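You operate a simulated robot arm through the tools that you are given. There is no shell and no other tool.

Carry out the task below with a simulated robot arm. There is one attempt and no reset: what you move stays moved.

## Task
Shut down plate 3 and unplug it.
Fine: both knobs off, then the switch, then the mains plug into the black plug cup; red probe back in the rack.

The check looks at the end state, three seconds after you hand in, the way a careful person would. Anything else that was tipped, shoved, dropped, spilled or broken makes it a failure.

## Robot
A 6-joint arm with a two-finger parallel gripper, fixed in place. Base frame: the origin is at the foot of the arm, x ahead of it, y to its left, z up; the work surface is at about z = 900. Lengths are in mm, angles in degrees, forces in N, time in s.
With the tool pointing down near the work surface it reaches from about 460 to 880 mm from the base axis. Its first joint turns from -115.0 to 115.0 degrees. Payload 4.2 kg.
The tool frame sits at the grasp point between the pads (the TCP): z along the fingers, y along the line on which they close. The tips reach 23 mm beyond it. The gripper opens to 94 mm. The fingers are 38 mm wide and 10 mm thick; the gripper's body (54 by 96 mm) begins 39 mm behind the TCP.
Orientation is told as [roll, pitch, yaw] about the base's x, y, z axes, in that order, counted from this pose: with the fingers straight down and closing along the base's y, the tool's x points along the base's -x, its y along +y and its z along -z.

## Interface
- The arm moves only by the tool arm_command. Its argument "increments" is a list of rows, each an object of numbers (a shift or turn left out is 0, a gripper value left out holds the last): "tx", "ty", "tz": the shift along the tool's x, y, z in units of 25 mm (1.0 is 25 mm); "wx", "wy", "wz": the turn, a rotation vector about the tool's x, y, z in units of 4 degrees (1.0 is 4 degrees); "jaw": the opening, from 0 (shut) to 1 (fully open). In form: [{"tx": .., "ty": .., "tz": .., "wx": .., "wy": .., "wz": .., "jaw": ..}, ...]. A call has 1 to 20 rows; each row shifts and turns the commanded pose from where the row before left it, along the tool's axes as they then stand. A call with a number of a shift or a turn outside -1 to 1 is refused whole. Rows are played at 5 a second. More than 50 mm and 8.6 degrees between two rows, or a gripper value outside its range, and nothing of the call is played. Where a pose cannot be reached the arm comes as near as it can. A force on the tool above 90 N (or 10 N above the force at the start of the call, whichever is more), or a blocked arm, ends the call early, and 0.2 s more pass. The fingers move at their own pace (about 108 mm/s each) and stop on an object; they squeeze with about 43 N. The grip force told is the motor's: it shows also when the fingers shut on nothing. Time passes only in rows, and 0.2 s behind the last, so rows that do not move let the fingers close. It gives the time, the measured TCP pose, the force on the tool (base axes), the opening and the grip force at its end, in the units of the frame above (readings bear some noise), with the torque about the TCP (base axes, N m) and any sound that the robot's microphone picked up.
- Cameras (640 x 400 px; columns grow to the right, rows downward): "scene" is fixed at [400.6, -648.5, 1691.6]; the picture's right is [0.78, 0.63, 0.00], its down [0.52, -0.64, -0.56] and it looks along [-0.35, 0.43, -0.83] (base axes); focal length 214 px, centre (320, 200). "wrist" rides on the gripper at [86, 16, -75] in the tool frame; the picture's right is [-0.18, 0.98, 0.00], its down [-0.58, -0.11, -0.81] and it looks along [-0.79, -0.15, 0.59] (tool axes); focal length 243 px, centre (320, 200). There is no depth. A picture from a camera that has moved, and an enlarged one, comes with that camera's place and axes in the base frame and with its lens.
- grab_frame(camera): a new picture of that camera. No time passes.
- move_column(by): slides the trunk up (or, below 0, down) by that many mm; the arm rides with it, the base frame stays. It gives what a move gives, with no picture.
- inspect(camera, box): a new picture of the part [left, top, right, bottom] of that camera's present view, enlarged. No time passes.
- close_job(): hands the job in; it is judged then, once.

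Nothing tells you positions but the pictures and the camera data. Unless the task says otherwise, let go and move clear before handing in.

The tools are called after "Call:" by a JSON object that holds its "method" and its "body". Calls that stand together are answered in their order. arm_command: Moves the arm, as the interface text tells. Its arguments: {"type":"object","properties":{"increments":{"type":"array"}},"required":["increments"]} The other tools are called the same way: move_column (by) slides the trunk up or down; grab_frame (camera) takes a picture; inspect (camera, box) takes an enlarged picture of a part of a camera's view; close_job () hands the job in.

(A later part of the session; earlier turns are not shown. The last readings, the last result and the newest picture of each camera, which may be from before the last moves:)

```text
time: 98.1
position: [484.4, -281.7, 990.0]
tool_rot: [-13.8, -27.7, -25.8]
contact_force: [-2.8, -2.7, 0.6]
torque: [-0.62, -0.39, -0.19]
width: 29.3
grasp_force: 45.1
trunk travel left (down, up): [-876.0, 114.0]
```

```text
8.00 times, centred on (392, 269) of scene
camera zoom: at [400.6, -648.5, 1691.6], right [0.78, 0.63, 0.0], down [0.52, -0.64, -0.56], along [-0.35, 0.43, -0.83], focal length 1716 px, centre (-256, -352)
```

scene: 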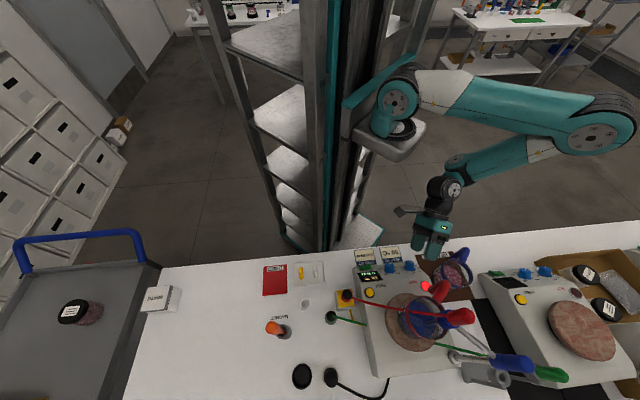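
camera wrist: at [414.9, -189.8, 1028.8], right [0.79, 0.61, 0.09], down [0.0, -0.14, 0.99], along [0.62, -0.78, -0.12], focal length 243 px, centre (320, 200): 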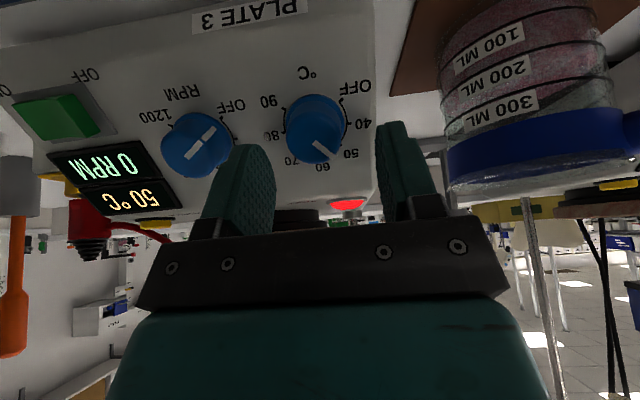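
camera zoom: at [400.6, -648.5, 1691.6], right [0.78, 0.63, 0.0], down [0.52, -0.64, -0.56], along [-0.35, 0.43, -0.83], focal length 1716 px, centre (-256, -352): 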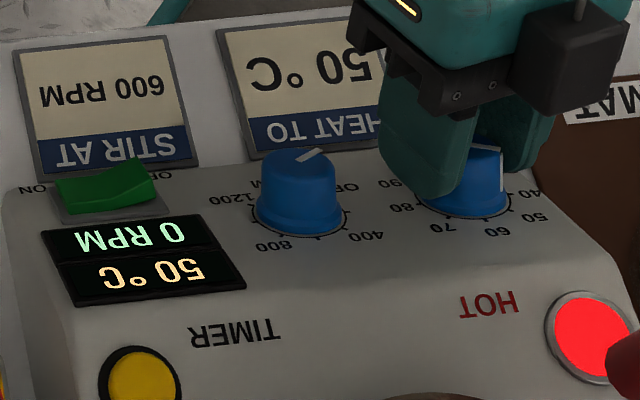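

Forces are low and the pointer is turning. I'll continue.

Call:
{"method": "arm_command", "body": {"increments": [{"wx": 0.319, "wy": 0.028, "wz": -0.948}, {"wx": 0.319, "wy": 0.028, "wz": -0.948}, {"wx": 0.319, "wy": 0.028, "wz": -0.948}, {"wx": 0.319, "wy": 0.028, "wz": -0.948}, {"wx": 0.319, "wy": 0.028, "wz": -0.948}, {"wx": 0.319, "wy": 0.028, "wz": -0.948}, {"wx": 0.319, "wy": 0.028, "wz": -0.948}, {"wx": 0.319, "wy": 0.028, "wz": -0.948}, {"wx": 0.319, "wy": 0.028, "wz": -0.948}, {"wx": 0.319, "wy": 0.028, "wz": -0.948}]}}

Call:
{"method": "grab_frame", "body": {"camera": "wrist"}}

```text
time: 100.3
position: [484.3, -280.9, 991.1]
tool_rot: [-38.9, -9.4, 9.4]
contact_force: [3.5, 2.0, 5.0]
torque: [0.73, -0.36, 0.78]
width: 29.7
grasp_force: 44.9
trunk travel left (down, up): [-876.0, 114.0]
```

```text
taken
camera wrist: at [382.9, -236.9, 1023.1], right [0.15, 0.8, -0.58], down [0.39, 0.49, 0.78], along [0.91, -0.34, -0.24], focal length 243 px, centre (320, 200)
```

wrist: 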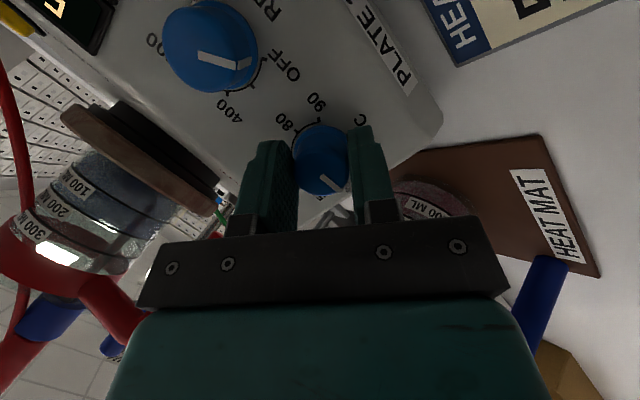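

Call:
{"method": "arm_command", "body": {"increments": [{"wx": 0.319, "wy": 0.028, "wz": -0.948}, {"wx": 0.319, "wy": 0.028, "wz": -0.948}, {"wx": 0.319, "wy": 0.028, "wz": -0.948}, {"wx": 0.319, "wy": 0.028, "wz": -0.948}, {"wx": 0.319, "wy": 0.028, "wz": -0.948}, {"wx": 0.319, "wy": 0.028, "wz": -0.948}, {"wx": 0.319, "wy": 0.028, "wz": -0.948}, {"wx": 0.319, "wy": 0.028, "wz": -0.948}]}}

Call:
{"method": "grab_frame", "body": {"camera": "wrist"}}

Call:
{"method": "inspect", "body": {"camera": "scene", "box": [352, 244, 432, 294]}}

```text
time: 102.1
position: [484.6, -280.8, 990.8]
tool_rot: [-48.7, 12.5, 30.5]
contact_force: [9.0, 2.8, 5.4]
torque: [0.9, 0.02, 0.38]
width: 29.6
grasp_force: 45.1
trunk travel left (down, up): [-876.0, 114.0]
```

```text
taken
camera wrist: at [384.6, -261.7, 1044.5], right [-0.31, 0.57, -0.76], down [0.33, 0.82, 0.47], along [0.89, -0.1, -0.44], focal length 243 px, centre (320, 200)
```

wrist: 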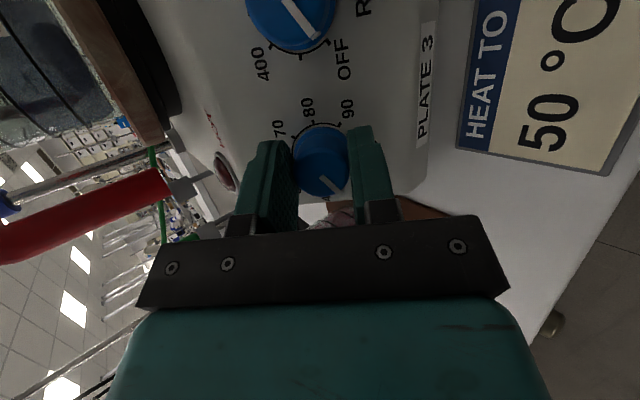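

```text
8.00 times, centred on (392, 269) of scene
camera zoom: at [400.6, -648.5, 1691.6], right [0.78, 0.63, 0.0], down [0.52, -0.64, -0.56], along [-0.35, 0.43, -0.83], focal length 1716 px, centre (-256, -352)
```

zoom: 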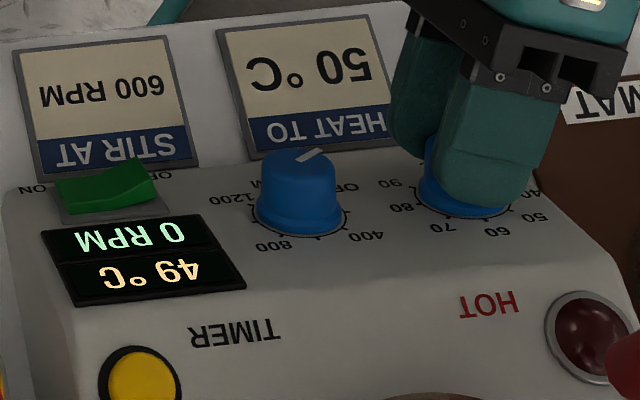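

The HOT lamp went out and the temperature is falling, so the heater is off. I'll add a final 2°, release and check the pointer.

Call:
{"method": "arm_command", "body": {"increments": [{"wx": 0.16, "wy": 0.014, "wz": -0.474}, {"jaw": 0.3}, {"jaw": 0.6}, {"jaw": 0.6}]}}

Call:
{"method": "inspect", "body": {"camera": "wrist", "box": [240, 90, 400, 220]}}

Call:
{"method": "inspect", "body": {"camera": "wrist", "box": [220, 0, 380, 100]}}

```text
time: 103.1
position: [483.6, -281.1, 990.1]
tool_rot: [-48.9, 14.0, 31.8]
contact_force: [-0.8, -0.5, 0.2]
torque: [0.04, 0.01, 0.03]
width: 56.3
grasp_force: 0.0
trunk travel left (down, up): [-876.0, 114.0]
```

```text
3.08 times, centred on (320, 155) of wrist
camera zoom: at [384.8, -262.9, 1045.9], right [-0.34, 0.55, -0.76], down [0.32, 0.83, 0.45], along [0.88, -0.09, -0.46], focal length 746 px, centre (320, 338)
```

zoom: 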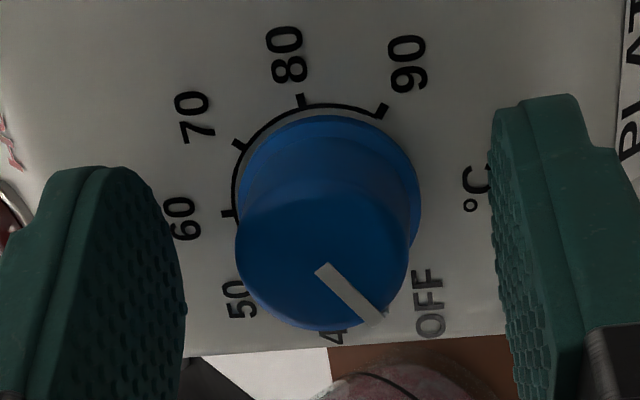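

```text
4.00 times, centred on (300, 50) of wrist
camera zoom: at [384.8, -262.9, 1045.9], right [-0.34, 0.55, -0.76], down [0.32, 0.83, 0.45], along [0.88, -0.09, -0.46], focal length 970 px, centre (400, 800)
```

zoom: 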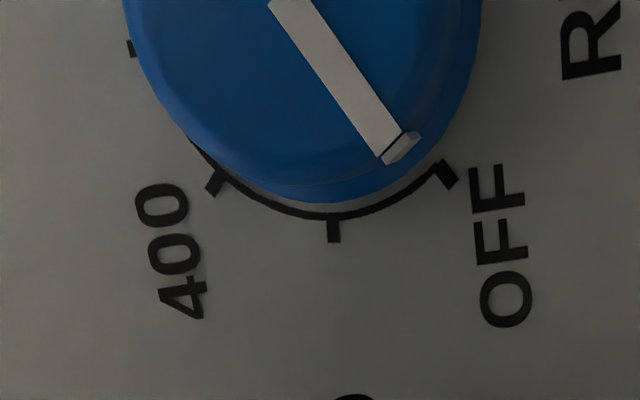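

By comparing with the dial ticks, the °C pointer is still roughly 10° short of the OFF mark, although the heater reads off. I'll back the open fingers up, regrip and turn it the rest of the way.

Call:
{"method": "arm_command", "body": {"increments": [{"wx": -0.319, "wy": -0.028, "wz": 0.948}, {"wx": -0.319, "wy": -0.028, "wz": 0.948}, {"wx": -0.319, "wy": -0.028, "wz": 0.948}, {"wx": -0.319, "wy": -0.028, "wz": 0.948}, {"wx": -0.319, "wy": -0.028, "wz": 0.948}, {"wx": -0.319, "wy": -0.028, "wz": 0.948}, {"jaw": 0.0}, {"jaw": 0.0}, {"jaw": 0.0}]}}

Call:
{"method": "arm_command", "body": {"increments": [{"wx": 0.319, "wy": 0.028, "wz": -0.948}, {"wx": 0.319, "wy": 0.028, "wz": -0.948}]}}

Call:
{"method": "grab_frame", "body": {"camera": "wrist"}}

```text
time: 105.1
position: [483.4, -280.9, 990.0]
tool_rot: [-42.6, -2.9, 16.4]
contact_force: [-1.8, 0.9, -3.6]
torque: [0.81, 0.28, 0.39]
width: 29.6
grasp_force: 45.5
trunk travel left (down, up): [-876.0, 114.0]
```

```text
time: 105.7
position: [485.5, -281.0, 989.6]
tool_rot: [-45.4, 2.3, 21.7]
contact_force: [0.7, 4.8, -1.4]
torque: [1.07, -0.15, -0.01]
width: 29.7
grasp_force: 45.3
trunk travel left (down, up): [-876.0, 114.0]
```

```text
taken
camera wrist: at [381.9, -251.6, 1034.3], right [-0.11, 0.7, -0.71], down [0.38, 0.69, 0.62], along [0.92, -0.2, -0.34], focal length 243 px, centre (320, 200)
```

wrist: 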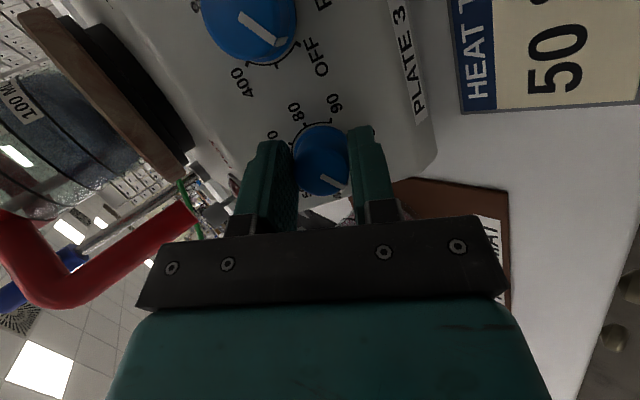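

Call:
{"method": "arm_command", "body": {"increments": [{"wx": 0.319, "wy": 0.028, "wz": -0.948}]}}

Call:
{"method": "inspect", "body": {"camera": "wrist", "box": [240, 90, 400, 220]}}

```text
time: 106.1
position: [483.4, -279.7, 990.7]
tool_rot: [-46.5, 5.3, 24.3]
contact_force: [0.0, 2.7, 0.4]
torque: [1.07, -0.08, 0.11]
width: 29.8
grasp_force: 44.9
trunk travel left (down, up): [-876.0, 114.0]
```

```text
3.08 times, centred on (320, 155) of wrist
camera zoom: at [382.0, -254.9, 1037.2], right [-0.17, 0.67, -0.73], down [0.37, 0.73, 0.58], along [0.91, -0.17, -0.37], focal length 746 px, centre (320, 338)
```

zoom: 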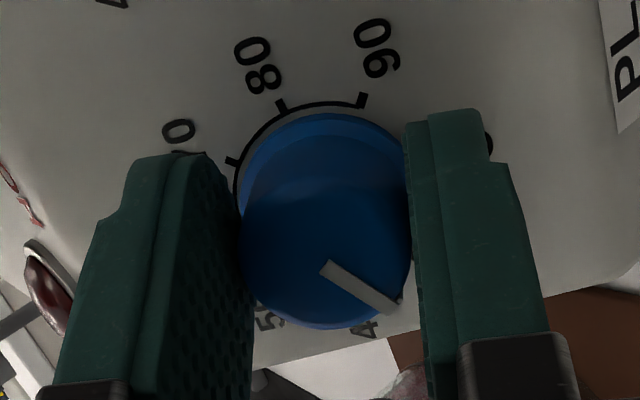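

The fingers now slip on the knob while the pointer stays put, so the knob is at its end stop at OFF. I'll release, spin the open fingers back and lift clear for a comparison of both pointers.

Call:
{"method": "arm_command", "body": {"increments": [{"jaw": 0.3}, {"jaw": 0.6}, {"jaw": 0.6}, {"wx": -0.319, "wy": -0.028, "wz": 0.948}, {"wx": -0.319, "wy": -0.028, "wz": 0.948}, {"wx": -0.319, "wy": -0.028, "wz": 0.948}, {"wx": -0.319, "wy": -0.028, "wz": 0.948}, {"wx": -0.319, "wy": -0.028, "wz": 0.948}, {"wx": -0.319, "wy": -0.028, "wz": 0.948}, {"wx": -0.319, "wy": -0.028, "wz": 0.948}, {"wx": -0.319, "wy": -0.028, "wz": 0.948}, {"wx": -0.319, "wy": -0.028, "wz": 0.948}, {"wx": -0.319, "wy": -0.028, "wz": 0.948}, {"wx": -0.319, "wy": -0.028, "wz": 0.948}, {"wx": -0.319, "wy": -0.028, "wz": 0.948}, {"wx": -0.319, "wy": -0.028, "wz": 0.948}, {"wx": -0.319, "wy": -0.028, "wz": 0.948}, {"wx": -0.319, "wy": -0.028, "wz": 0.948}, {"wx": -0.319, "wy": -0.028, "wz": 0.948}, {"wx": -0.319, "wy": -0.028, "wz": 0.948}]}}

Call:
{"method": "arm_command", "body": {"increments": [{"wx": -0.319, "wy": -0.028, "wz": 0.948}, {"wx": -0.319, "wy": -0.028, "wz": 0.948}, {"wx": -0.16, "wy": -0.014, "wz": 0.474}]}}

Call:
{"method": "move_column", "body": {"by": 70}}

Call:
{"method": "grab_frame", "body": {"camera": "wrist"}}

Call:
{"method": "inspect", "body": {"camera": "scene", "box": [368, 250, 432, 290]}}

```text
time: 110.3
position: [484.0, -281.1, 991.1]
tool_rot: [-8.8, -28.9, -32.1]
contact_force: [0.0, -0.3, -0.8]
torque: [-0.02, 0.0, -0.01]
width: 56.4
grasp_force: 0.0
trunk travel left (down, up): [-876.0, 114.0]
```

```text
time: 111.1
position: [483.8, -280.7, 990.5]
tool_rot: [-0.4, -29.9, -43.0]
contact_force: [-0.2, -1.3, 0.8]
torque: [-0.01, 0.01, 0.01]
width: 56.6
grasp_force: 0.0
trunk travel left (down, up): [-876.0, 114.0]
```

```text
time: 112.2
position: [484.3, -280.7, 1060.2]
tool_rot: [-0.4, -30.0, -42.9]
contact_force: [0.1, 0.4, 0.5]
torque: [0.0, -0.02, 0.0]
width: 56.5
grasp_force: 0.0
trunk travel left (down, up): [-946.0, 44.0]
```

```text
taken
camera wrist: at [413.0, -191.9, 1080.5], right [0.79, 0.61, 0.09], down [0.0, -0.14, 0.99], along [0.62, -0.78, -0.12], focal length 243 px, centre (320, 200)
```

wrist: 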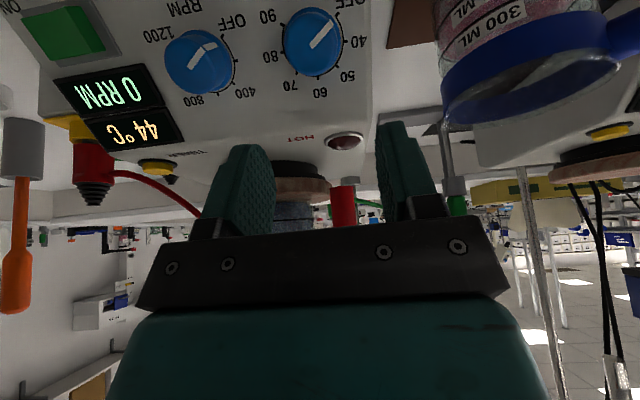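

```text
10.00 times, centred on (400, 270) of scene
camera zoom: at [400.6, -648.5, 1691.6], right [0.78, 0.63, 0.0], down [0.52, -0.64, -0.56], along [-0.35, 0.43, -0.83], focal length 2145 px, centre (-480, -500)
```

zoom: 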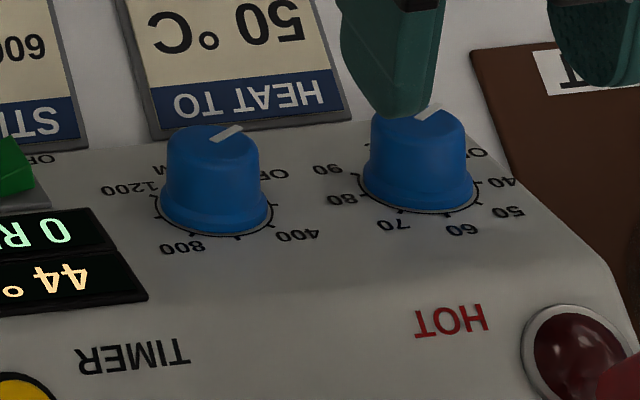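

Call:
{"method": "inspect", "body": {"camera": "wrist", "box": [150, 0, 370, 110]}}

Call:
{"method": "inspect", "body": {"camera": "wrist", "box": [270, 0, 370, 100]}}

Call:
{"method": "inspect", "body": {"camera": "wrist", "box": [0, 0, 140, 90]}}

```text
2.91 times, centred on (260, 55) of wrist
camera zoom: at [413.0, -191.9, 1080.5], right [0.79, 0.61, 0.09], down [0.0, -0.14, 0.99], along [0.62, -0.78, -0.12], focal length 706 px, centre (494, 622)
```

zoom: 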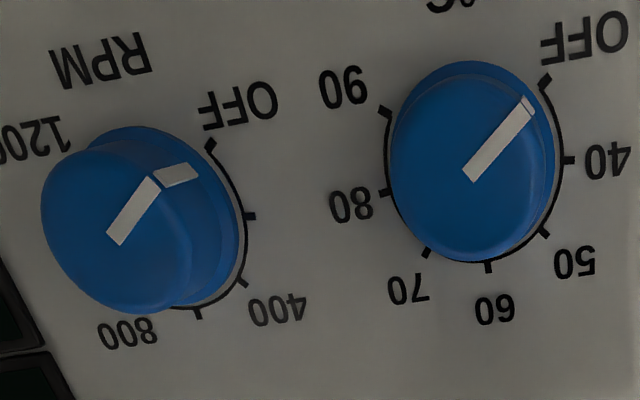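

```text
4.00 times, centred on (320, 50) of wrist
camera zoom: at [413.0, -191.9, 1080.5], right [0.79, 0.61, 0.09], down [0.0, -0.14, 0.99], along [0.62, -0.78, -0.12], focal length 970 px, centre (320, 800)
```

zoom: 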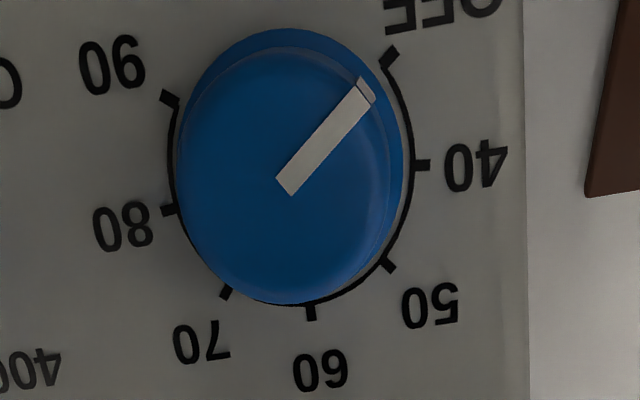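

```text
4.44 times, centred on (70, 45) of wrist
camera zoom: at [413.0, -191.9, 1080.5], right [0.79, 0.61, 0.09], down [0.0, -0.14, 0.99], along [0.62, -0.78, -0.12], focal length 1078 px, centre (1431, 889)
```

zoom: 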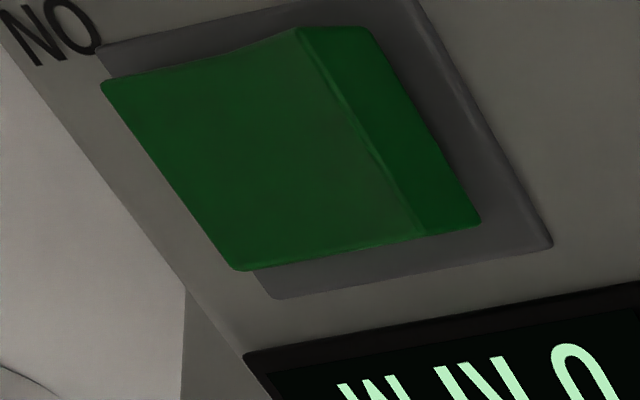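

Both pointers are parallel and on OFF, with the display at 0 RPM and cooling. Next is the rocker: its raised OFF end has its ridge at about (393, -366, 958). I'll close the fingers, move above it and see how much tilt is available there.

Call:
{"method": "arm_command", "body": {"increments": [{"ty": -0.99, "jaw": 0.0}, {"ty": -0.99}, {"ty": -0.99}, {"ty": -0.99}, {"ty": -0.99}]}}

Call:
{"method": "arm_command", "body": {"increments": [{"wy": -0.75}, {"wy": -0.75}, {"wy": -0.75}]}}

Call:
{"method": "grab_frame", "body": {"camera": "wrist"}}

```text
time: 113.4
position: [399.2, -370.8, 1060.9]
tool_rot: [-0.5, -30.0, -42.9]
contact_force: [0.8, 0.2, -0.1]
torque: [-0.04, 0.03, -0.04]
width: 0.0
grasp_force: 42.4
trunk travel left (down, up): [-946.0, 44.0]
```

```text
time: 114.2
position: [399.0, -374.5, 1060.3]
tool_rot: [-0.5, -39.0, -43.0]
contact_force: [0.3, 0.5, 0.0]
torque: [-0.03, 0.04, -0.02]
width: 0.1
grasp_force: 42.3
trunk travel left (down, up): [-946.0, 44.0]
```

```text
taken
camera wrist: at [327.8, -283.1, 1062.8], right [0.78, 0.62, 0.11], down [-0.11, -0.04, 0.99], along [0.62, -0.78, 0.04], focal length 243 px, centre (320, 200)
```

wrist: 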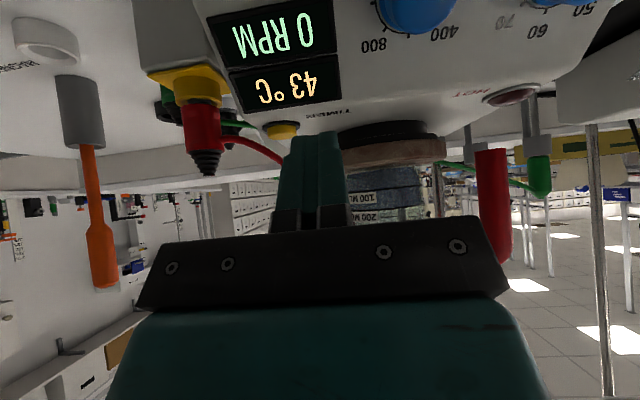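

Call:
{"method": "arm_command", "body": {"increments": [{"wy": -0.75}, {"wy": -0.75}, {"wy": -0.5}]}}

```text
time: 115.0
position: [404.2, -378.1, 1053.9]
tool_rot: [-0.1, -46.2, -42.8]
contact_force: [-0.2, -0.4, -0.5]
torque: [-0.01, -0.01, -0.01]
width: 0.0
grasp_force: 42.0
out of reach, approached as far as the arm can: row 1, 3
trunk travel left (down, up): [-946.0, 44.0]
```

Call:
{"method": "arm_command", "body": {"increments": [{"wy": 0.9}, {"wy": 0.6}, {"tx": 0.46, "tz": -0.39}, {"tx": 0.46, "tz": -0.39}]}}

Call:
{"method": "grab_frame", "body": {"camera": "wrist"}}

```text
time: 116.0
position: [387.3, -369.1, 1042.8]
tool_rot: [-0.4, -40.9, -42.8]
contact_force: [0.3, 0.1, -0.2]
torque: [-0.01, -0.01, 0.0]
width: 0.1
grasp_force: 42.4
out of reach, approached as far as the arm can: row 3, 4
trunk travel left (down, up): [-946.0, 44.0]
```

```text
taken
camera wrist: at [315.5, -279.4, 1042.5], right [0.77, 0.62, 0.12], down [-0.14, -0.01, 0.99], along [0.62, -0.78, 0.07], focal length 243 px, centre (320, 200)
```

wrist: 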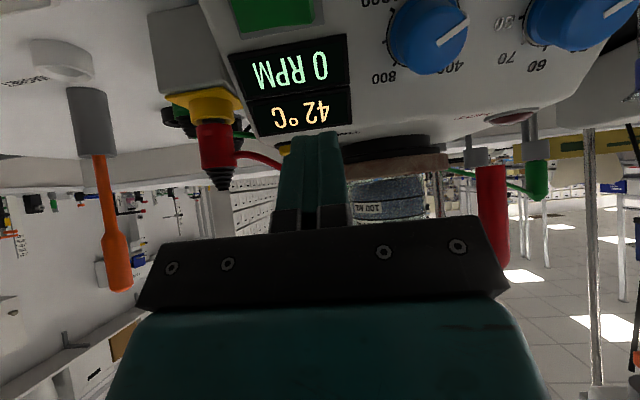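

Call:
{"method": "arm_command", "body": {"increments": [{"wy": 1}, {"wy": 0.9}, {"tx": 0.25, "tz": -0.16, "ty": 0.15}, {"tx": 0.25, "tz": -0.16, "ty": 0.15}]}}

Call:
{"method": "inspect", "body": {"camera": "wrist", "box": [220, 0, 420, 125]}}

```text
time: 117.0
position: [387.0, -355.2, 1037.8]
tool_rot: [-0.4, -33.3, -42.8]
contact_force: [-0.5, 0.4, 0.1]
torque: [-0.01, 0.03, 0.01]
width: 0.1
grasp_force: 42.6
out of reach, approached as far as the arm can: row 2, 4
trunk travel left (down, up): [-946.0, 44.0]
```

```text
3.20 times, centred on (320, 62) of wrist
camera zoom: at [314.7, -265.2, 1053.0], right [0.78, 0.61, 0.1], down [-0.04, -0.1, 0.99], along [0.62, -0.78, -0.06], focal length 776 px, centre (320, 640)
```

zoom: 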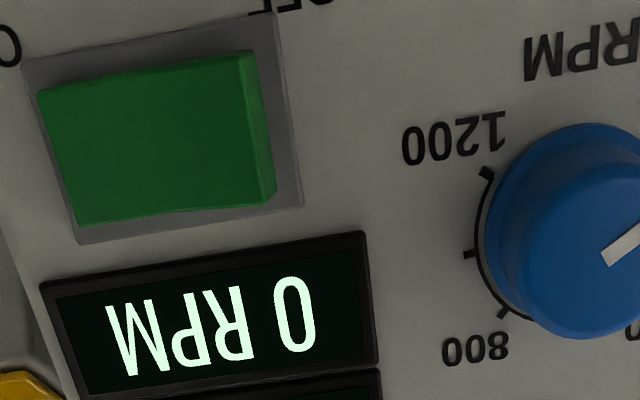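

Now I have a clear near-normal view of the rocker, with its ridge centre confirmed at about (393, -365.6, 958). A vertical tool pressing straight down on the OFF end is safest. I'll straighten the tool and position the closed fingertips over that end.

Call:
{"method": "arm_command", "body": {"increments": [{"wy": 1}, {"wy": 1}, {"wy": 1}, {"wy": 1}, {"wy": 1}, {"wy": 1}, {"wy": 1}, {"wy": 1}, {"wy": 0.33, "wx": -0.1}]}}

Call:
{"method": "grab_frame", "body": {"camera": "wrist"}}

```text
time: 119.0
position: [387.5, -355.0, 1041.3]
tool_rot: [0.1, 0.0, -43.1]
contact_force: [0.8, 0.3, 0.4]
torque: [-0.03, 0.04, -0.01]
width: 0.2
grasp_force: 42.4
trunk travel left (down, up): [-946.0, 44.0]
```

```text
taken
camera wrist: at [334.5, -283.6, 1113.4], right [0.81, 0.59, 0.0], down [0.35, -0.48, 0.81], along [0.48, -0.65, -0.59], focal length 243 px, centre (320, 200)
```

wrist: 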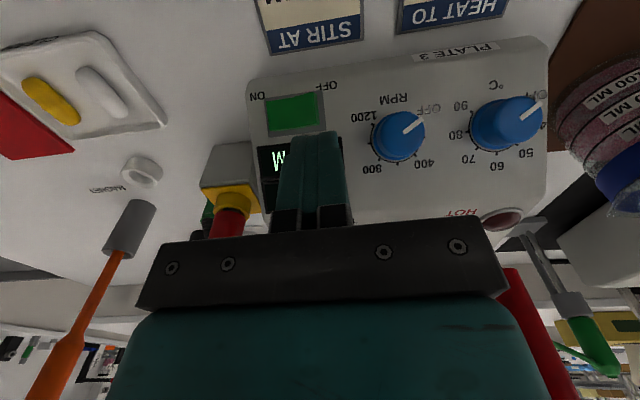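

Call:
{"method": "arm_command", "body": {"increments": [{"tx": 0.1, "ty": -0.06}]}}

Call:
{"method": "move_column", "body": {"by": -44}}

Call:
{"method": "grab_frame", "body": {"camera": "wrist"}}

Call:
{"method": "inspect", "body": {"camera": "scene", "box": [345, 244, 409, 284]}}

```text
time: 119.4
position: [384.7, -354.6, 1040.3]
tool_rot: [0.1, 0.0, -43.0]
contact_force: [-0.5, 0.1, 0.8]
torque: [-0.01, -0.02, 0.03]
width: 0.0
grasp_force: 42.3
trunk travel left (down, up): [-946.0, 44.0]
```

```text
time: 120.3
position: [384.2, -353.8, 996.2]
tool_rot: [0.1, 0.0, -43.1]
contact_force: [-0.9, 0.7, 0.8]
torque: [0.03, -0.01, 0.02]
width: 0.3
grasp_force: 42.4
trunk travel left (down, up): [-902.0, 88.0]
```

```text
taken
camera wrist: at [331.4, -283.0, 1069.0], right [0.81, 0.59, 0.0], down [0.35, -0.48, 0.81], along [0.48, -0.65, -0.59], focal length 243 px, centre (320, 200)
```

wrist: 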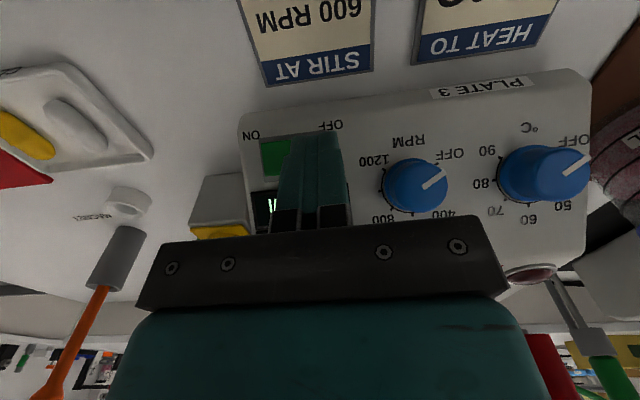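

```text
10.00 times, centred on (377, 264) of scene
camera zoom: at [400.6, -648.5, 1691.6], right [0.78, 0.63, 0.0], down [0.52, -0.64, -0.56], along [-0.35, 0.43, -0.83], focal length 2145 px, centre (-250, -440)
```

zoom: 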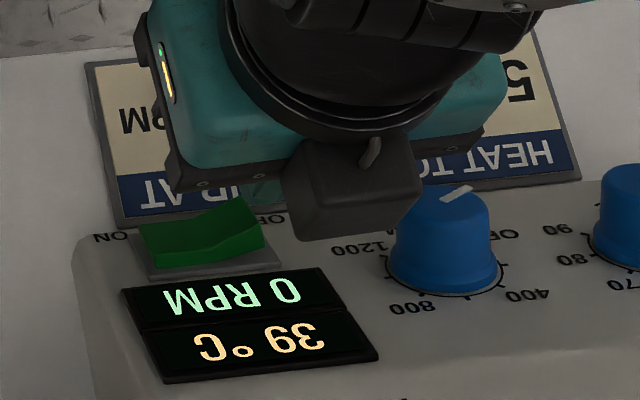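

The rocker's raised OFF end is right under the fingertips. I'll lower in small steps and watch the force.

Call:
{"method": "move_column", "body": {"by": -8}}

Call:
{"method": "move_column", "body": {"by": -4}}

```text
time: 120.9
position: [384.6, -354.9, 988.3]
tool_rot: [0.1, 0.1, -43.1]
contact_force: [0.5, 0.2, -0.1]
torque: [0.0, 0.0, -0.01]
width: 0.1
grasp_force: 42.0
trunk travel left (down, up): [-894.0, 96.0]
```

```text
time: 121.4
position: [384.1, -354.5, 984.3]
tool_rot: [0.2, -0.1, -42.9]
contact_force: [3.8, 2.8, 4.3]
torque: [0.02, -0.16, 0.09]
width: 0.0
grasp_force: 42.7
trunk travel left (down, up): [-890.0, 100.0]
```

Contact has begun, with a few newtons. I'll continue pressing.

Call:
{"method": "move_column", "body": {"by": -4}}

Call:
{"method": "inspect", "body": {"camera": "scene", "box": [345, 244, 409, 284]}}

```text
time: 121.9
position: [385.3, -353.0, 979.8]
tool_rot: [0.2, 0.0, -43.0]
contact_force: [9.5, 7.9, 4.8]
torque: [0.07, -0.34, 0.23]
width: 0.0
grasp_force: 41.6
trunk travel left (down, up): [-886.0, 104.0]
```

```text
10.00 times, centred on (377, 264) of scene
camera zoom: at [400.6, -648.5, 1691.6], right [0.78, 0.63, 0.0], down [0.52, -0.64, -0.56], along [-0.35, 0.43, -0.83], focal length 2145 px, centre (-250, -440)
```

zoom: 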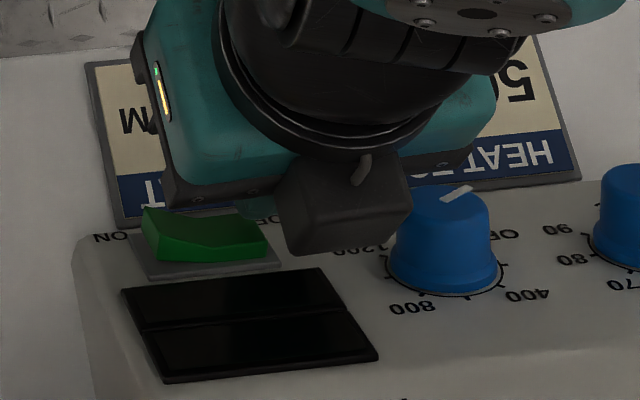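

The display went dark, so the rocker has flipped to OFF. I'll lift straight up and confirm.

Call:
{"method": "move_column", "body": {"by": 90}}

Call:
{"method": "inspect", "body": {"camera": "scene", "box": [345, 250, 409, 290]}}

Call:
{"method": "grab_frame", "body": {"camera": "scene"}}

Call:
{"method": "inspect", "body": {"camera": "scene", "box": [352, 244, 432, 294]}}

```text
time: 123.2
position: [383.4, -354.7, 1069.9]
tool_rot: [0.1, 0.0, -43.1]
contact_force: [0.2, -0.6, 0.1]
torque: [0.03, 0.01, 0.04]
width: 0.0
grasp_force: 42.6
trunk travel left (down, up): [-976.0, 14.0]
```

```text
10.00 times, centred on (377, 270) of scene
camera zoom: at [400.6, -648.5, 1691.6], right [0.78, 0.63, 0.0], down [0.52, -0.64, -0.56], along [-0.35, 0.43, -0.83], focal length 2145 px, centre (-250, -500)
```

zoom: 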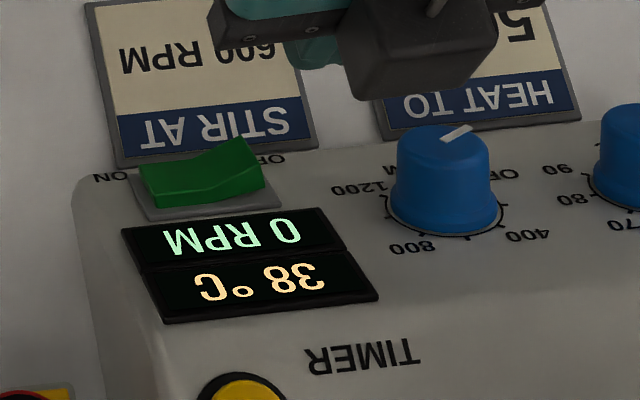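

```text
taken
```

scene: 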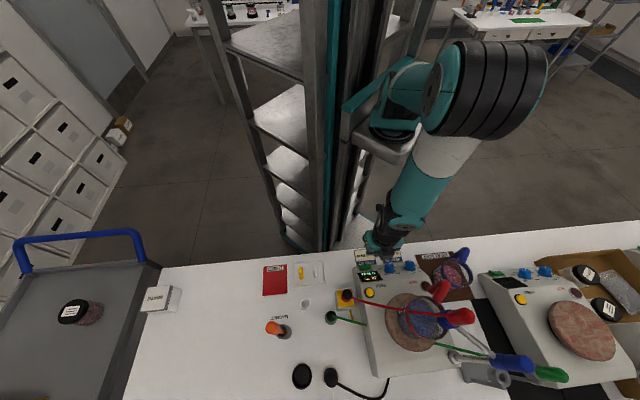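

```text
8.00 times, centred on (392, 269) of scene
camera zoom: at [400.6, -648.5, 1691.6], right [0.78, 0.63, 0.0], down [0.52, -0.64, -0.56], along [-0.35, 0.43, -0.83], focal length 1716 px, centre (-256, -352)
```

zoom: 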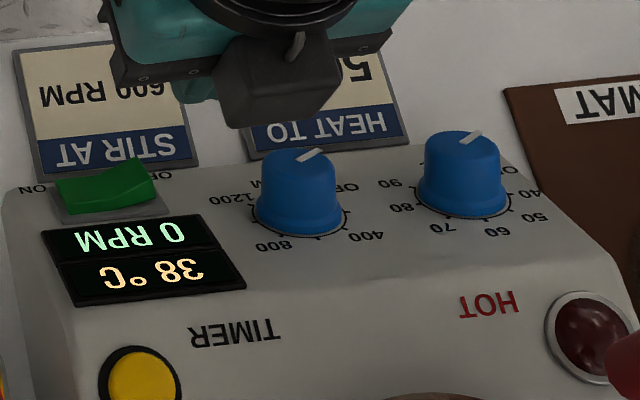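

The rocker sprang back: the display is on again and the OFF end is raised. I didn't press far enough for it to latch, so I'll press again slightly closer to the pivot and deeper, watching the force.

Call:
{"method": "arm_command", "body": {"increments": [{"ty": -0.15}]}}

Call:
{"method": "move_column", "body": {"by": -80}}

Call:
{"method": "move_column", "body": {"by": -9}}

Call:
{"method": "inspect", "body": {"camera": "scene", "box": [345, 244, 409, 284]}}

```text
time: 123.6
position: [380.8, -358.0, 1068.2]
tool_rot: [0.1, -0.1, -43.2]
contact_force: [-0.2, 0.4, 0.1]
torque: [0.01, 0.01, -0.02]
width: 0.0
grasp_force: 42.2
trunk travel left (down, up): [-976.0, 14.0]
```

```text
time: 124.7
position: [381.2, -357.6, 990.7]
tool_rot: [0.1, 0.0, -43.2]
contact_force: [-0.7, 1.3, -0.7]
torque: [0.02, 0.04, 0.0]
width: 0.2
grasp_force: 42.6
trunk travel left (down, up): [-896.0, 94.0]
```

```text
time: 125.3
position: [381.1, -358.4, 980.6]
tool_rot: [0.1, -0.1, -43.0]
contact_force: [0.2, 0.1, 0.1]
torque: [0.04, 0.01, 0.01]
width: 0.1
grasp_force: 42.4
trunk travel left (down, up): [-887.0, 103.0]
```

```text
10.00 times, centred on (377, 264) of scene
camera zoom: at [400.6, -648.5, 1691.6], right [0.78, 0.63, 0.0], down [0.52, -0.64, -0.56], along [-0.35, 0.43, -0.83], focal length 2145 px, centre (-250, -440)
```

zoom: 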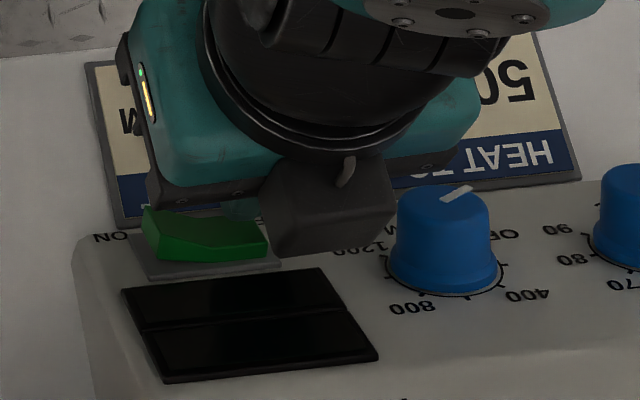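

Call:
{"method": "move_column", "body": {"by": -3}}

Call:
{"method": "move_column", "body": {"by": 10}}

Call:
{"method": "inspect", "body": {"camera": "scene", "box": [345, 244, 409, 284]}}

```text
time: 125.8
position: [381.3, -356.5, 976.9]
tool_rot: [0.1, 0.0, -43.2]
contact_force: [-5.7, 6.4, 16.2]
torque: [-0.1, -0.07, 0.0]
width: 0.0
grasp_force: 42.1
trunk travel left (down, up): [-884.0, 106.0]
```

```text
time: 126.4
position: [381.8, -358.3, 987.4]
tool_rot: [0.1, 0.0, -43.1]
contact_force: [0.1, 0.0, -0.2]
torque: [-0.02, -0.02, -0.01]
width: 0.1
grasp_force: 42.9
trunk travel left (down, up): [-894.0, 96.0]
```

```text
10.00 times, centred on (377, 264) of scene
camera zoom: at [400.6, -648.5, 1691.6], right [0.78, 0.63, 0.0], down [0.52, -0.64, -0.56], along [-0.35, 0.43, -0.83], focal length 2145 px, centre (-250, -440)
```

zoom: 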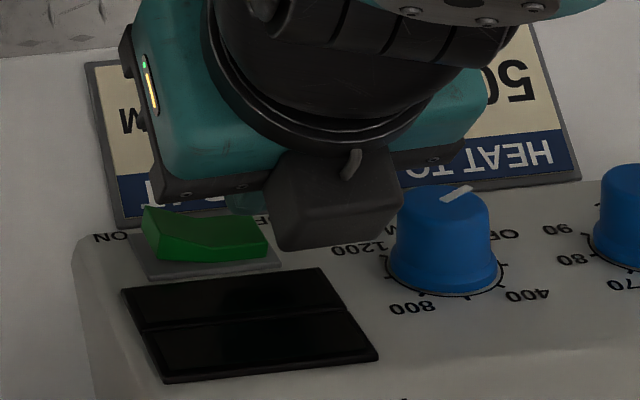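

This time it stays OFF after backing off. I'll lift clear and confirm.

Call:
{"method": "move_column", "body": {"by": 95}}

Call:
{"method": "inspect", "body": {"camera": "scene", "box": [345, 244, 441, 304]}}

Call:
{"method": "grab_frame", "body": {"camera": "wrist"}}

```text
time: 127.7
position: [380.5, -357.6, 1082.3]
tool_rot: [0.1, -0.2, -43.1]
contact_force: [-0.2, 0.8, 0.4]
torque: [-0.08, 0.01, -0.02]
width: 0.1
grasp_force: 42.6
trunk travel left (down, up): [-989.0, 1.0]
```

```text
6.67 times, centred on (393, 274) of scene
camera zoom: at [400.6, -648.5, 1691.6], right [0.78, 0.63, 0.0], down [0.52, -0.64, -0.56], along [-0.35, 0.43, -0.83], focal length 1430 px, centre (-167, -293)
```

zoom: 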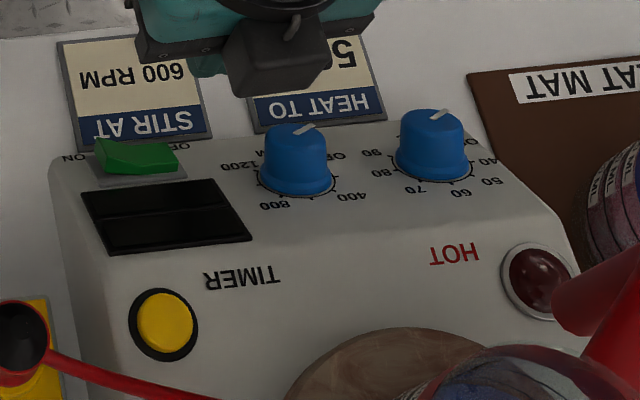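

```text
taken
camera wrist: at [328.9, -285.8, 1156.0], right [0.81, 0.59, 0.0], down [0.35, -0.48, 0.81], along [0.48, -0.65, -0.59], focal length 243 px, centre (320, 200)
```

wrist: 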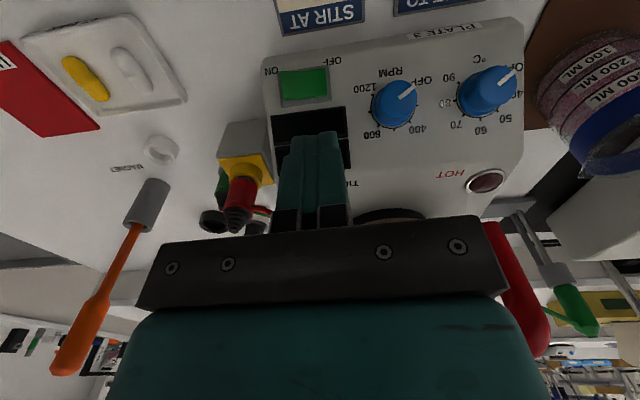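

The switch is OFF and the display stays dark, with both knobs at OFF. Next is the mains plug, near (470, -687), with the cup near (407, -737) and the orange magnet stick near (285, -697, top ≈1063). I'll rise above the red cable and move over for a closer look.

Call:
{"method": "arm_command", "body": {"increments": [{"tz": -1}, {"tz": -1}, {"tz": -1}, {"tz": -1}, {"tx": -0.903, "ty": -0.8185}, {"tx": -0.903, "ty": -0.8185}, {"tx": -0.903, "ty": -0.8185}, {"tx": -0.903, "ty": -0.8185}, {"tx": -0.903, "ty": -0.8185}, {"tx": -0.903, "ty": -0.8185}, {"tx": -0.903, "ty": -0.8185}, {"tx": -0.903, "ty": -0.8185}]}}

Call:
{"method": "grab_frame", "body": {"camera": "wrist"}}

Call:
{"method": "grab_frame", "body": {"camera": "scene"}}

```text
time: 130.3
position: [401.9, -600.4, 1183.0]
tool_rot: [0.0, -0.2, -43.2]
contact_force: [-1.1, -0.1, 0.6]
torque: [-0.04, 0.02, 0.01]
width: 0.0
grasp_force: 42.7
trunk travel left (down, up): [-989.0, 1.0]
```

```text
taken
camera wrist: at [348.8, -528.7, 1256.7], right [0.81, 0.59, 0.0], down [0.35, -0.48, 0.81], along [0.48, -0.65, -0.59], focal length 243 px, centre (320, 200)
```

wrist: 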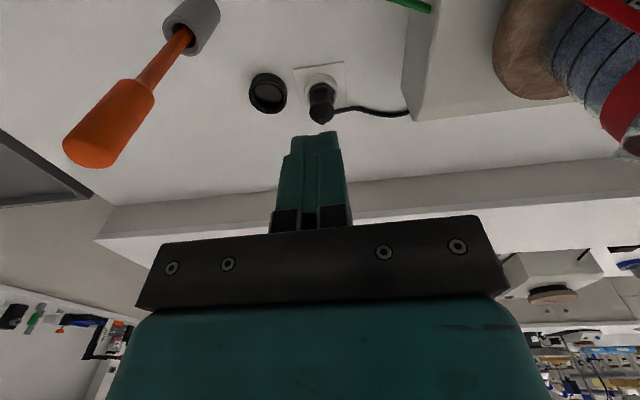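

```text
taken
```

scene: 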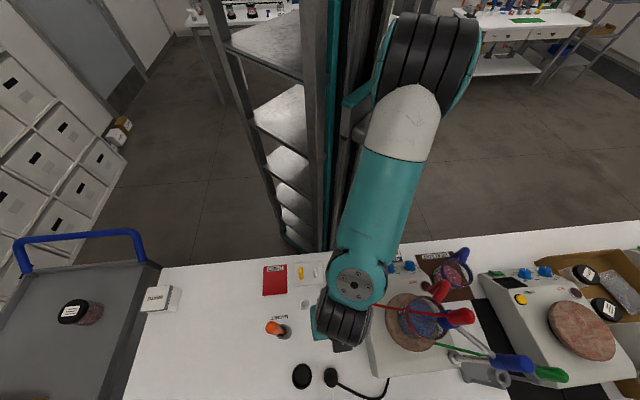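

Call:
{"method": "inspect", "body": {"camera": "wrist", "box": [240, 50, 420, 150]}}

Call:
{"method": "inspect", "body": {"camera": "scene", "box": [280, 350, 400, 400]}}

Call:
{"method": "inspect", "body": {"camera": "scene", "box": [310, 355, 358, 400]}}

```text
3.56 times, centred on (330, 100) of wrist
camera zoom: at [348.8, -528.7, 1256.7], right [0.81, 0.59, 0.0], down [0.35, -0.48, 0.81], along [0.48, -0.65, -0.59], focal length 863 px, centre (284, 556)
```

zoom: 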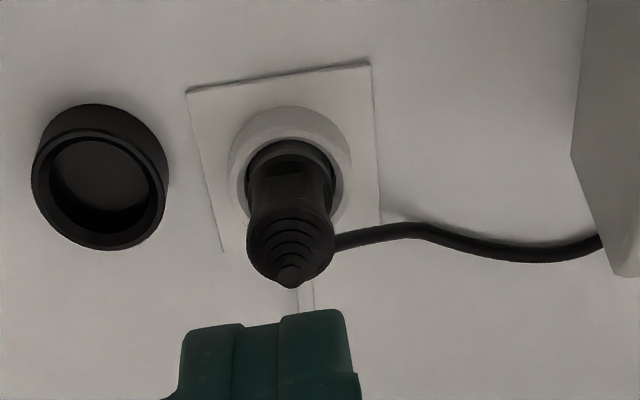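

```text
5.33 times, centred on (340, 375) of scene
camera zoom: at [400.6, -648.5, 1691.6], right [0.78, 0.63, 0.0], down [0.52, -0.64, -0.56], along [-0.35, 0.43, -0.83], focal length 1144 px, centre (213, -733)
```

zoom: 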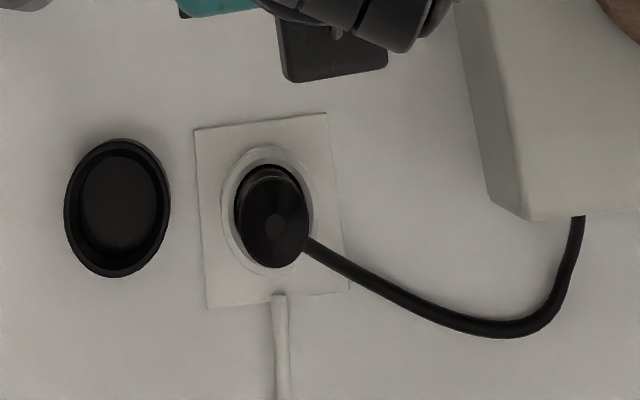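

```text
8.89 times, centred on (334, 378) of scene
camera zoom: at [400.6, -648.5, 1691.6], right [0.78, 0.63, 0.0], down [0.52, -0.64, -0.56], along [-0.35, 0.43, -0.83], focal length 1906 px, centre (196, -1378)
```

zoom: 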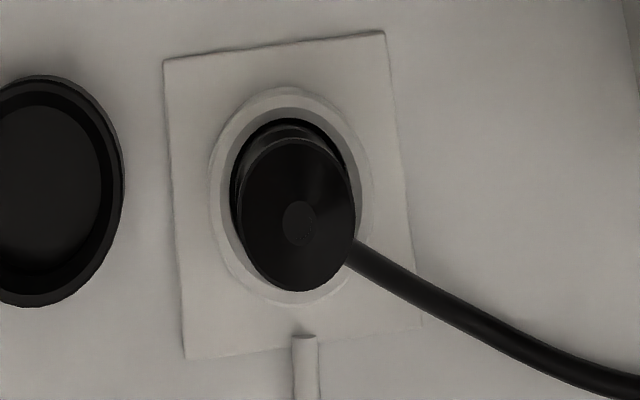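

The plug is upright, with its top at about (470, -688, 983). Its cable leaves toward +x, so I should grip it with the jaws along y. The cup rim centre is at about (406.7, -736.4, 924). I'll turn the gripper to yaw ≈ 0, open it and move above the plug.

Call:
{"method": "arm_command", "body": {"increments": [{"wz": -1, "jaw": 0.75}, {"wz": -1}, {"wz": -1}, {"wz": -1}, {"wz": -1}, {"wz": -1}, {"wz": -1}, {"wz": -1}, {"wz": -1}, {"wz": -1}, {"wz": -0.55}, {"tx": -0.9, "ty": -0.9}, {"tx": -0.9, "ty": -0.9}, {"tx": -0.9, "ty": -0.9}, {"ty": -0.8}]}}

Call:
{"method": "grab_frame", "body": {"camera": "wrist"}}

```text
time: 133.5
position: [467.8, -688.0, 1182.4]
tool_rot: [0.0, -0.1, -0.9]
contact_force: [-0.4, 0.3, 0.3]
torque: [0.0, 0.01, -0.02]
width: 70.4
grasp_force: 0.1
trunk travel left (down, up): [-989.0, 1.0]
```

```text
taken
camera wrist: at [381.1, -670.7, 1256.0], right [0.2, 0.98, 0.0], down [0.58, -0.12, 0.81], along [0.79, -0.16, -0.59], focal length 243 px, centre (320, 200)
```

wrist: 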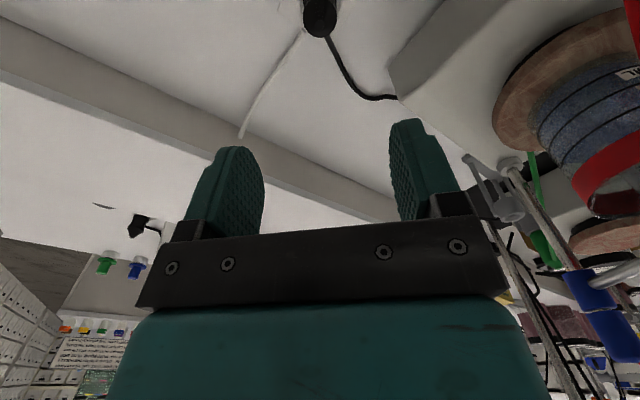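

The plug is centred below. I'll descend to get a closer look.

Call:
{"method": "arm_command", "body": {"increments": [{"tz": 1}, {"tz": 1}, {"tz": 1}, {"tz": 1}, {"tz": 0.8}]}}

Call:
{"method": "grab_frame", "body": {"camera": "wrist"}}

Call:
{"method": "inspect", "body": {"camera": "wrist", "box": [240, 30, 420, 150]}}

Call:
{"method": "grab_frame", "body": {"camera": "scene"}}

```text
time: 134.7
position: [468.7, -690.6, 1062.3]
tool_rot: [0.1, -0.1, -0.9]
contact_force: [0.1, 0.7, 0.2]
torque: [0.01, -0.02, 0.01]
width: 70.8
grasp_force: 0.0
trunk travel left (down, up): [-989.0, 1.0]
```

```text
taken
camera wrist: at [381.8, -671.9, 1135.8], right [0.2, 0.98, 0.0], down [0.58, -0.12, 0.81], along [0.79, -0.16, -0.59], focal length 243 px, centre (320, 200)
```

wrist: 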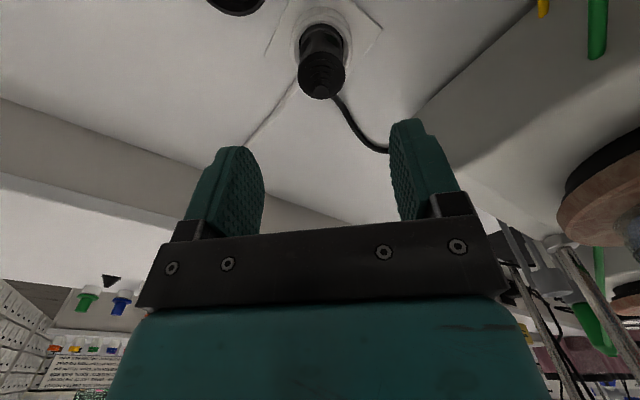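

```text
3.33 times, centred on (330, 90) of wrist
camera zoom: at [381.8, -671.9, 1135.8], right [0.2, 0.98, 0.0], down [0.58, -0.12, 0.81], along [0.79, -0.16, -0.59], focal length 809 px, centre (287, 567)
```

zoom: 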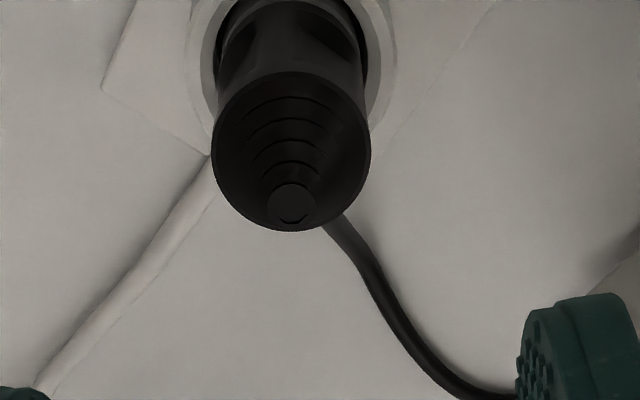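

```text
taken
```

scene: 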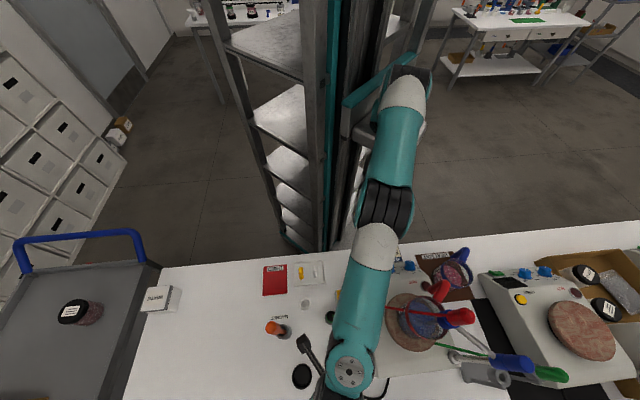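

The plug body is about 33 mm across, with the cable leaving on the far (+x) side. I'm aligned to within 1–2 mm and will lower so the pads sit around the plug body, above the socket ring.

Call:
{"method": "arm_command", "body": {"increments": [{"tx": -0.05, "ty": 0.04, "tz": 0.9}, {"tz": 1}, {"tz": 1}, {"tz": 0.8}]}}

Call:
{"method": "grab_frame", "body": {"camera": "wrist"}}

Call:
{"method": "inspect", "body": {"camera": "wrist", "box": [220, 60, 420, 200]}}

```text
time: 135.7
position: [462.2, -671.8, 975.9]
tool_rot: [-0.1, -0.1, -0.9]
contact_force: [0.3, -0.4, 0.8]
torque: [-0.02, 0.0, 0.02]
width: 70.7
grasp_force: 0.0
out of reach, approached as far as the arm can: row 2, 3, 4
trunk travel left (down, up): [-989.0, 1.0]
```

```text
taken
camera wrist: at [376.2, -653.6, 1049.2], right [0.2, 0.98, 0.0], down [0.58, -0.12, 0.81], along [0.79, -0.16, -0.59], focal length 243 px, centre (320, 200)
```

wrist: 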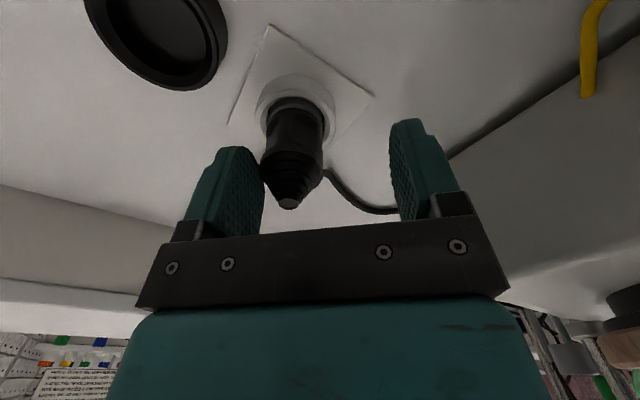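

```text
2.86 times, centred on (320, 130) of wrist
camera zoom: at [376.2, -653.6, 1049.2], right [0.2, 0.98, 0.0], down [0.58, -0.12, 0.81], along [0.79, -0.16, -0.59], focal length 693 px, centre (320, 400)
```

zoom: 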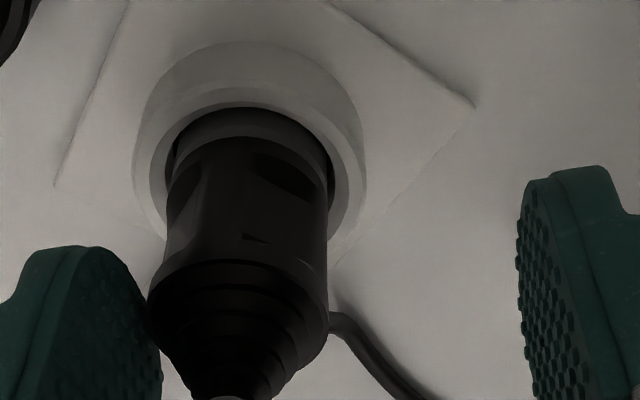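

At this trunk height the arm can't reach down and out that far, so I'll raise the tool and lower the trunk. The fingers haven't touched the plug.

Call:
{"method": "arm_command", "body": {"increments": [{"tz": -1}, {"tz": -1}, {"tz": -1}, {"tz": -1}, {"tz": -1}, {"tz": -1}]}}

Call:
{"method": "move_column", "body": {"by": -100}}

Call:
{"method": "grab_frame", "body": {"camera": "scene"}}

```text
time: 137.1
position: [462.0, -672.0, 1128.1]
tool_rot: [0.0, -0.1, -1.0]
contact_force: [0.6, -0.5, -1.1]
torque: [-0.03, 0.0, -0.02]
width: 70.6
grasp_force: 0.0
trunk travel left (down, up): [-989.0, 1.0]
```

```text
time: 138.4
position: [460.7, -671.9, 1027.0]
tool_rot: [0.0, -0.1, -0.8]
contact_force: [0.4, -0.9, 0.0]
torque: [0.0, 0.0, -0.01]
width: 70.7
grasp_force: 0.0
trunk travel left (down, up): [-889.0, 101.0]
```

```text
taken
```

scene: 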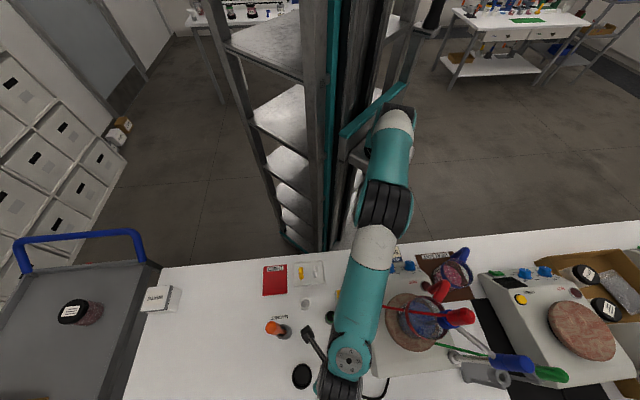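

Call:
{"method": "arm_command", "body": {"increments": [{"tx": -0.34, "ty": -0.65}]}}

Call:
{"method": "inspect", "body": {"camera": "wrist", "box": [220, 20, 420, 160]}}

```text
time: 138.8
position: [468.6, -688.1, 1027.1]
tool_rot: [0.0, -0.1, -0.9]
contact_force: [0.4, 0.3, 1.2]
torque: [-0.02, 0.0, 0.0]
width: 70.5
grasp_force: 0.1
trunk travel left (down, up): [-889.0, 101.0]
```

```text
2.86 times, centred on (320, 90) of wrist
camera zoom: at [383.1, -669.9, 1101.0], right [0.2, 0.98, 0.0], down [0.58, -0.12, 0.81], along [0.79, -0.16, -0.59], focal length 693 px, centre (320, 514)
```

zoom: 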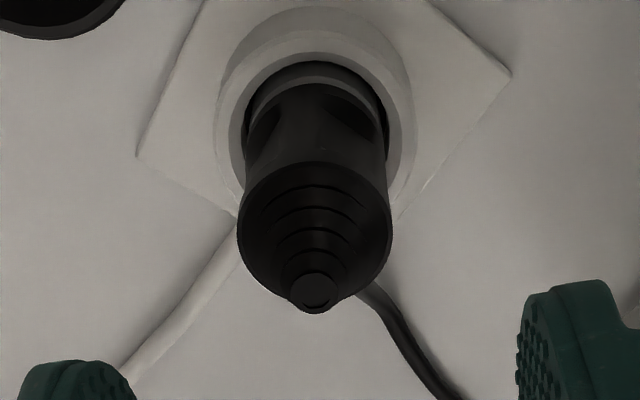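

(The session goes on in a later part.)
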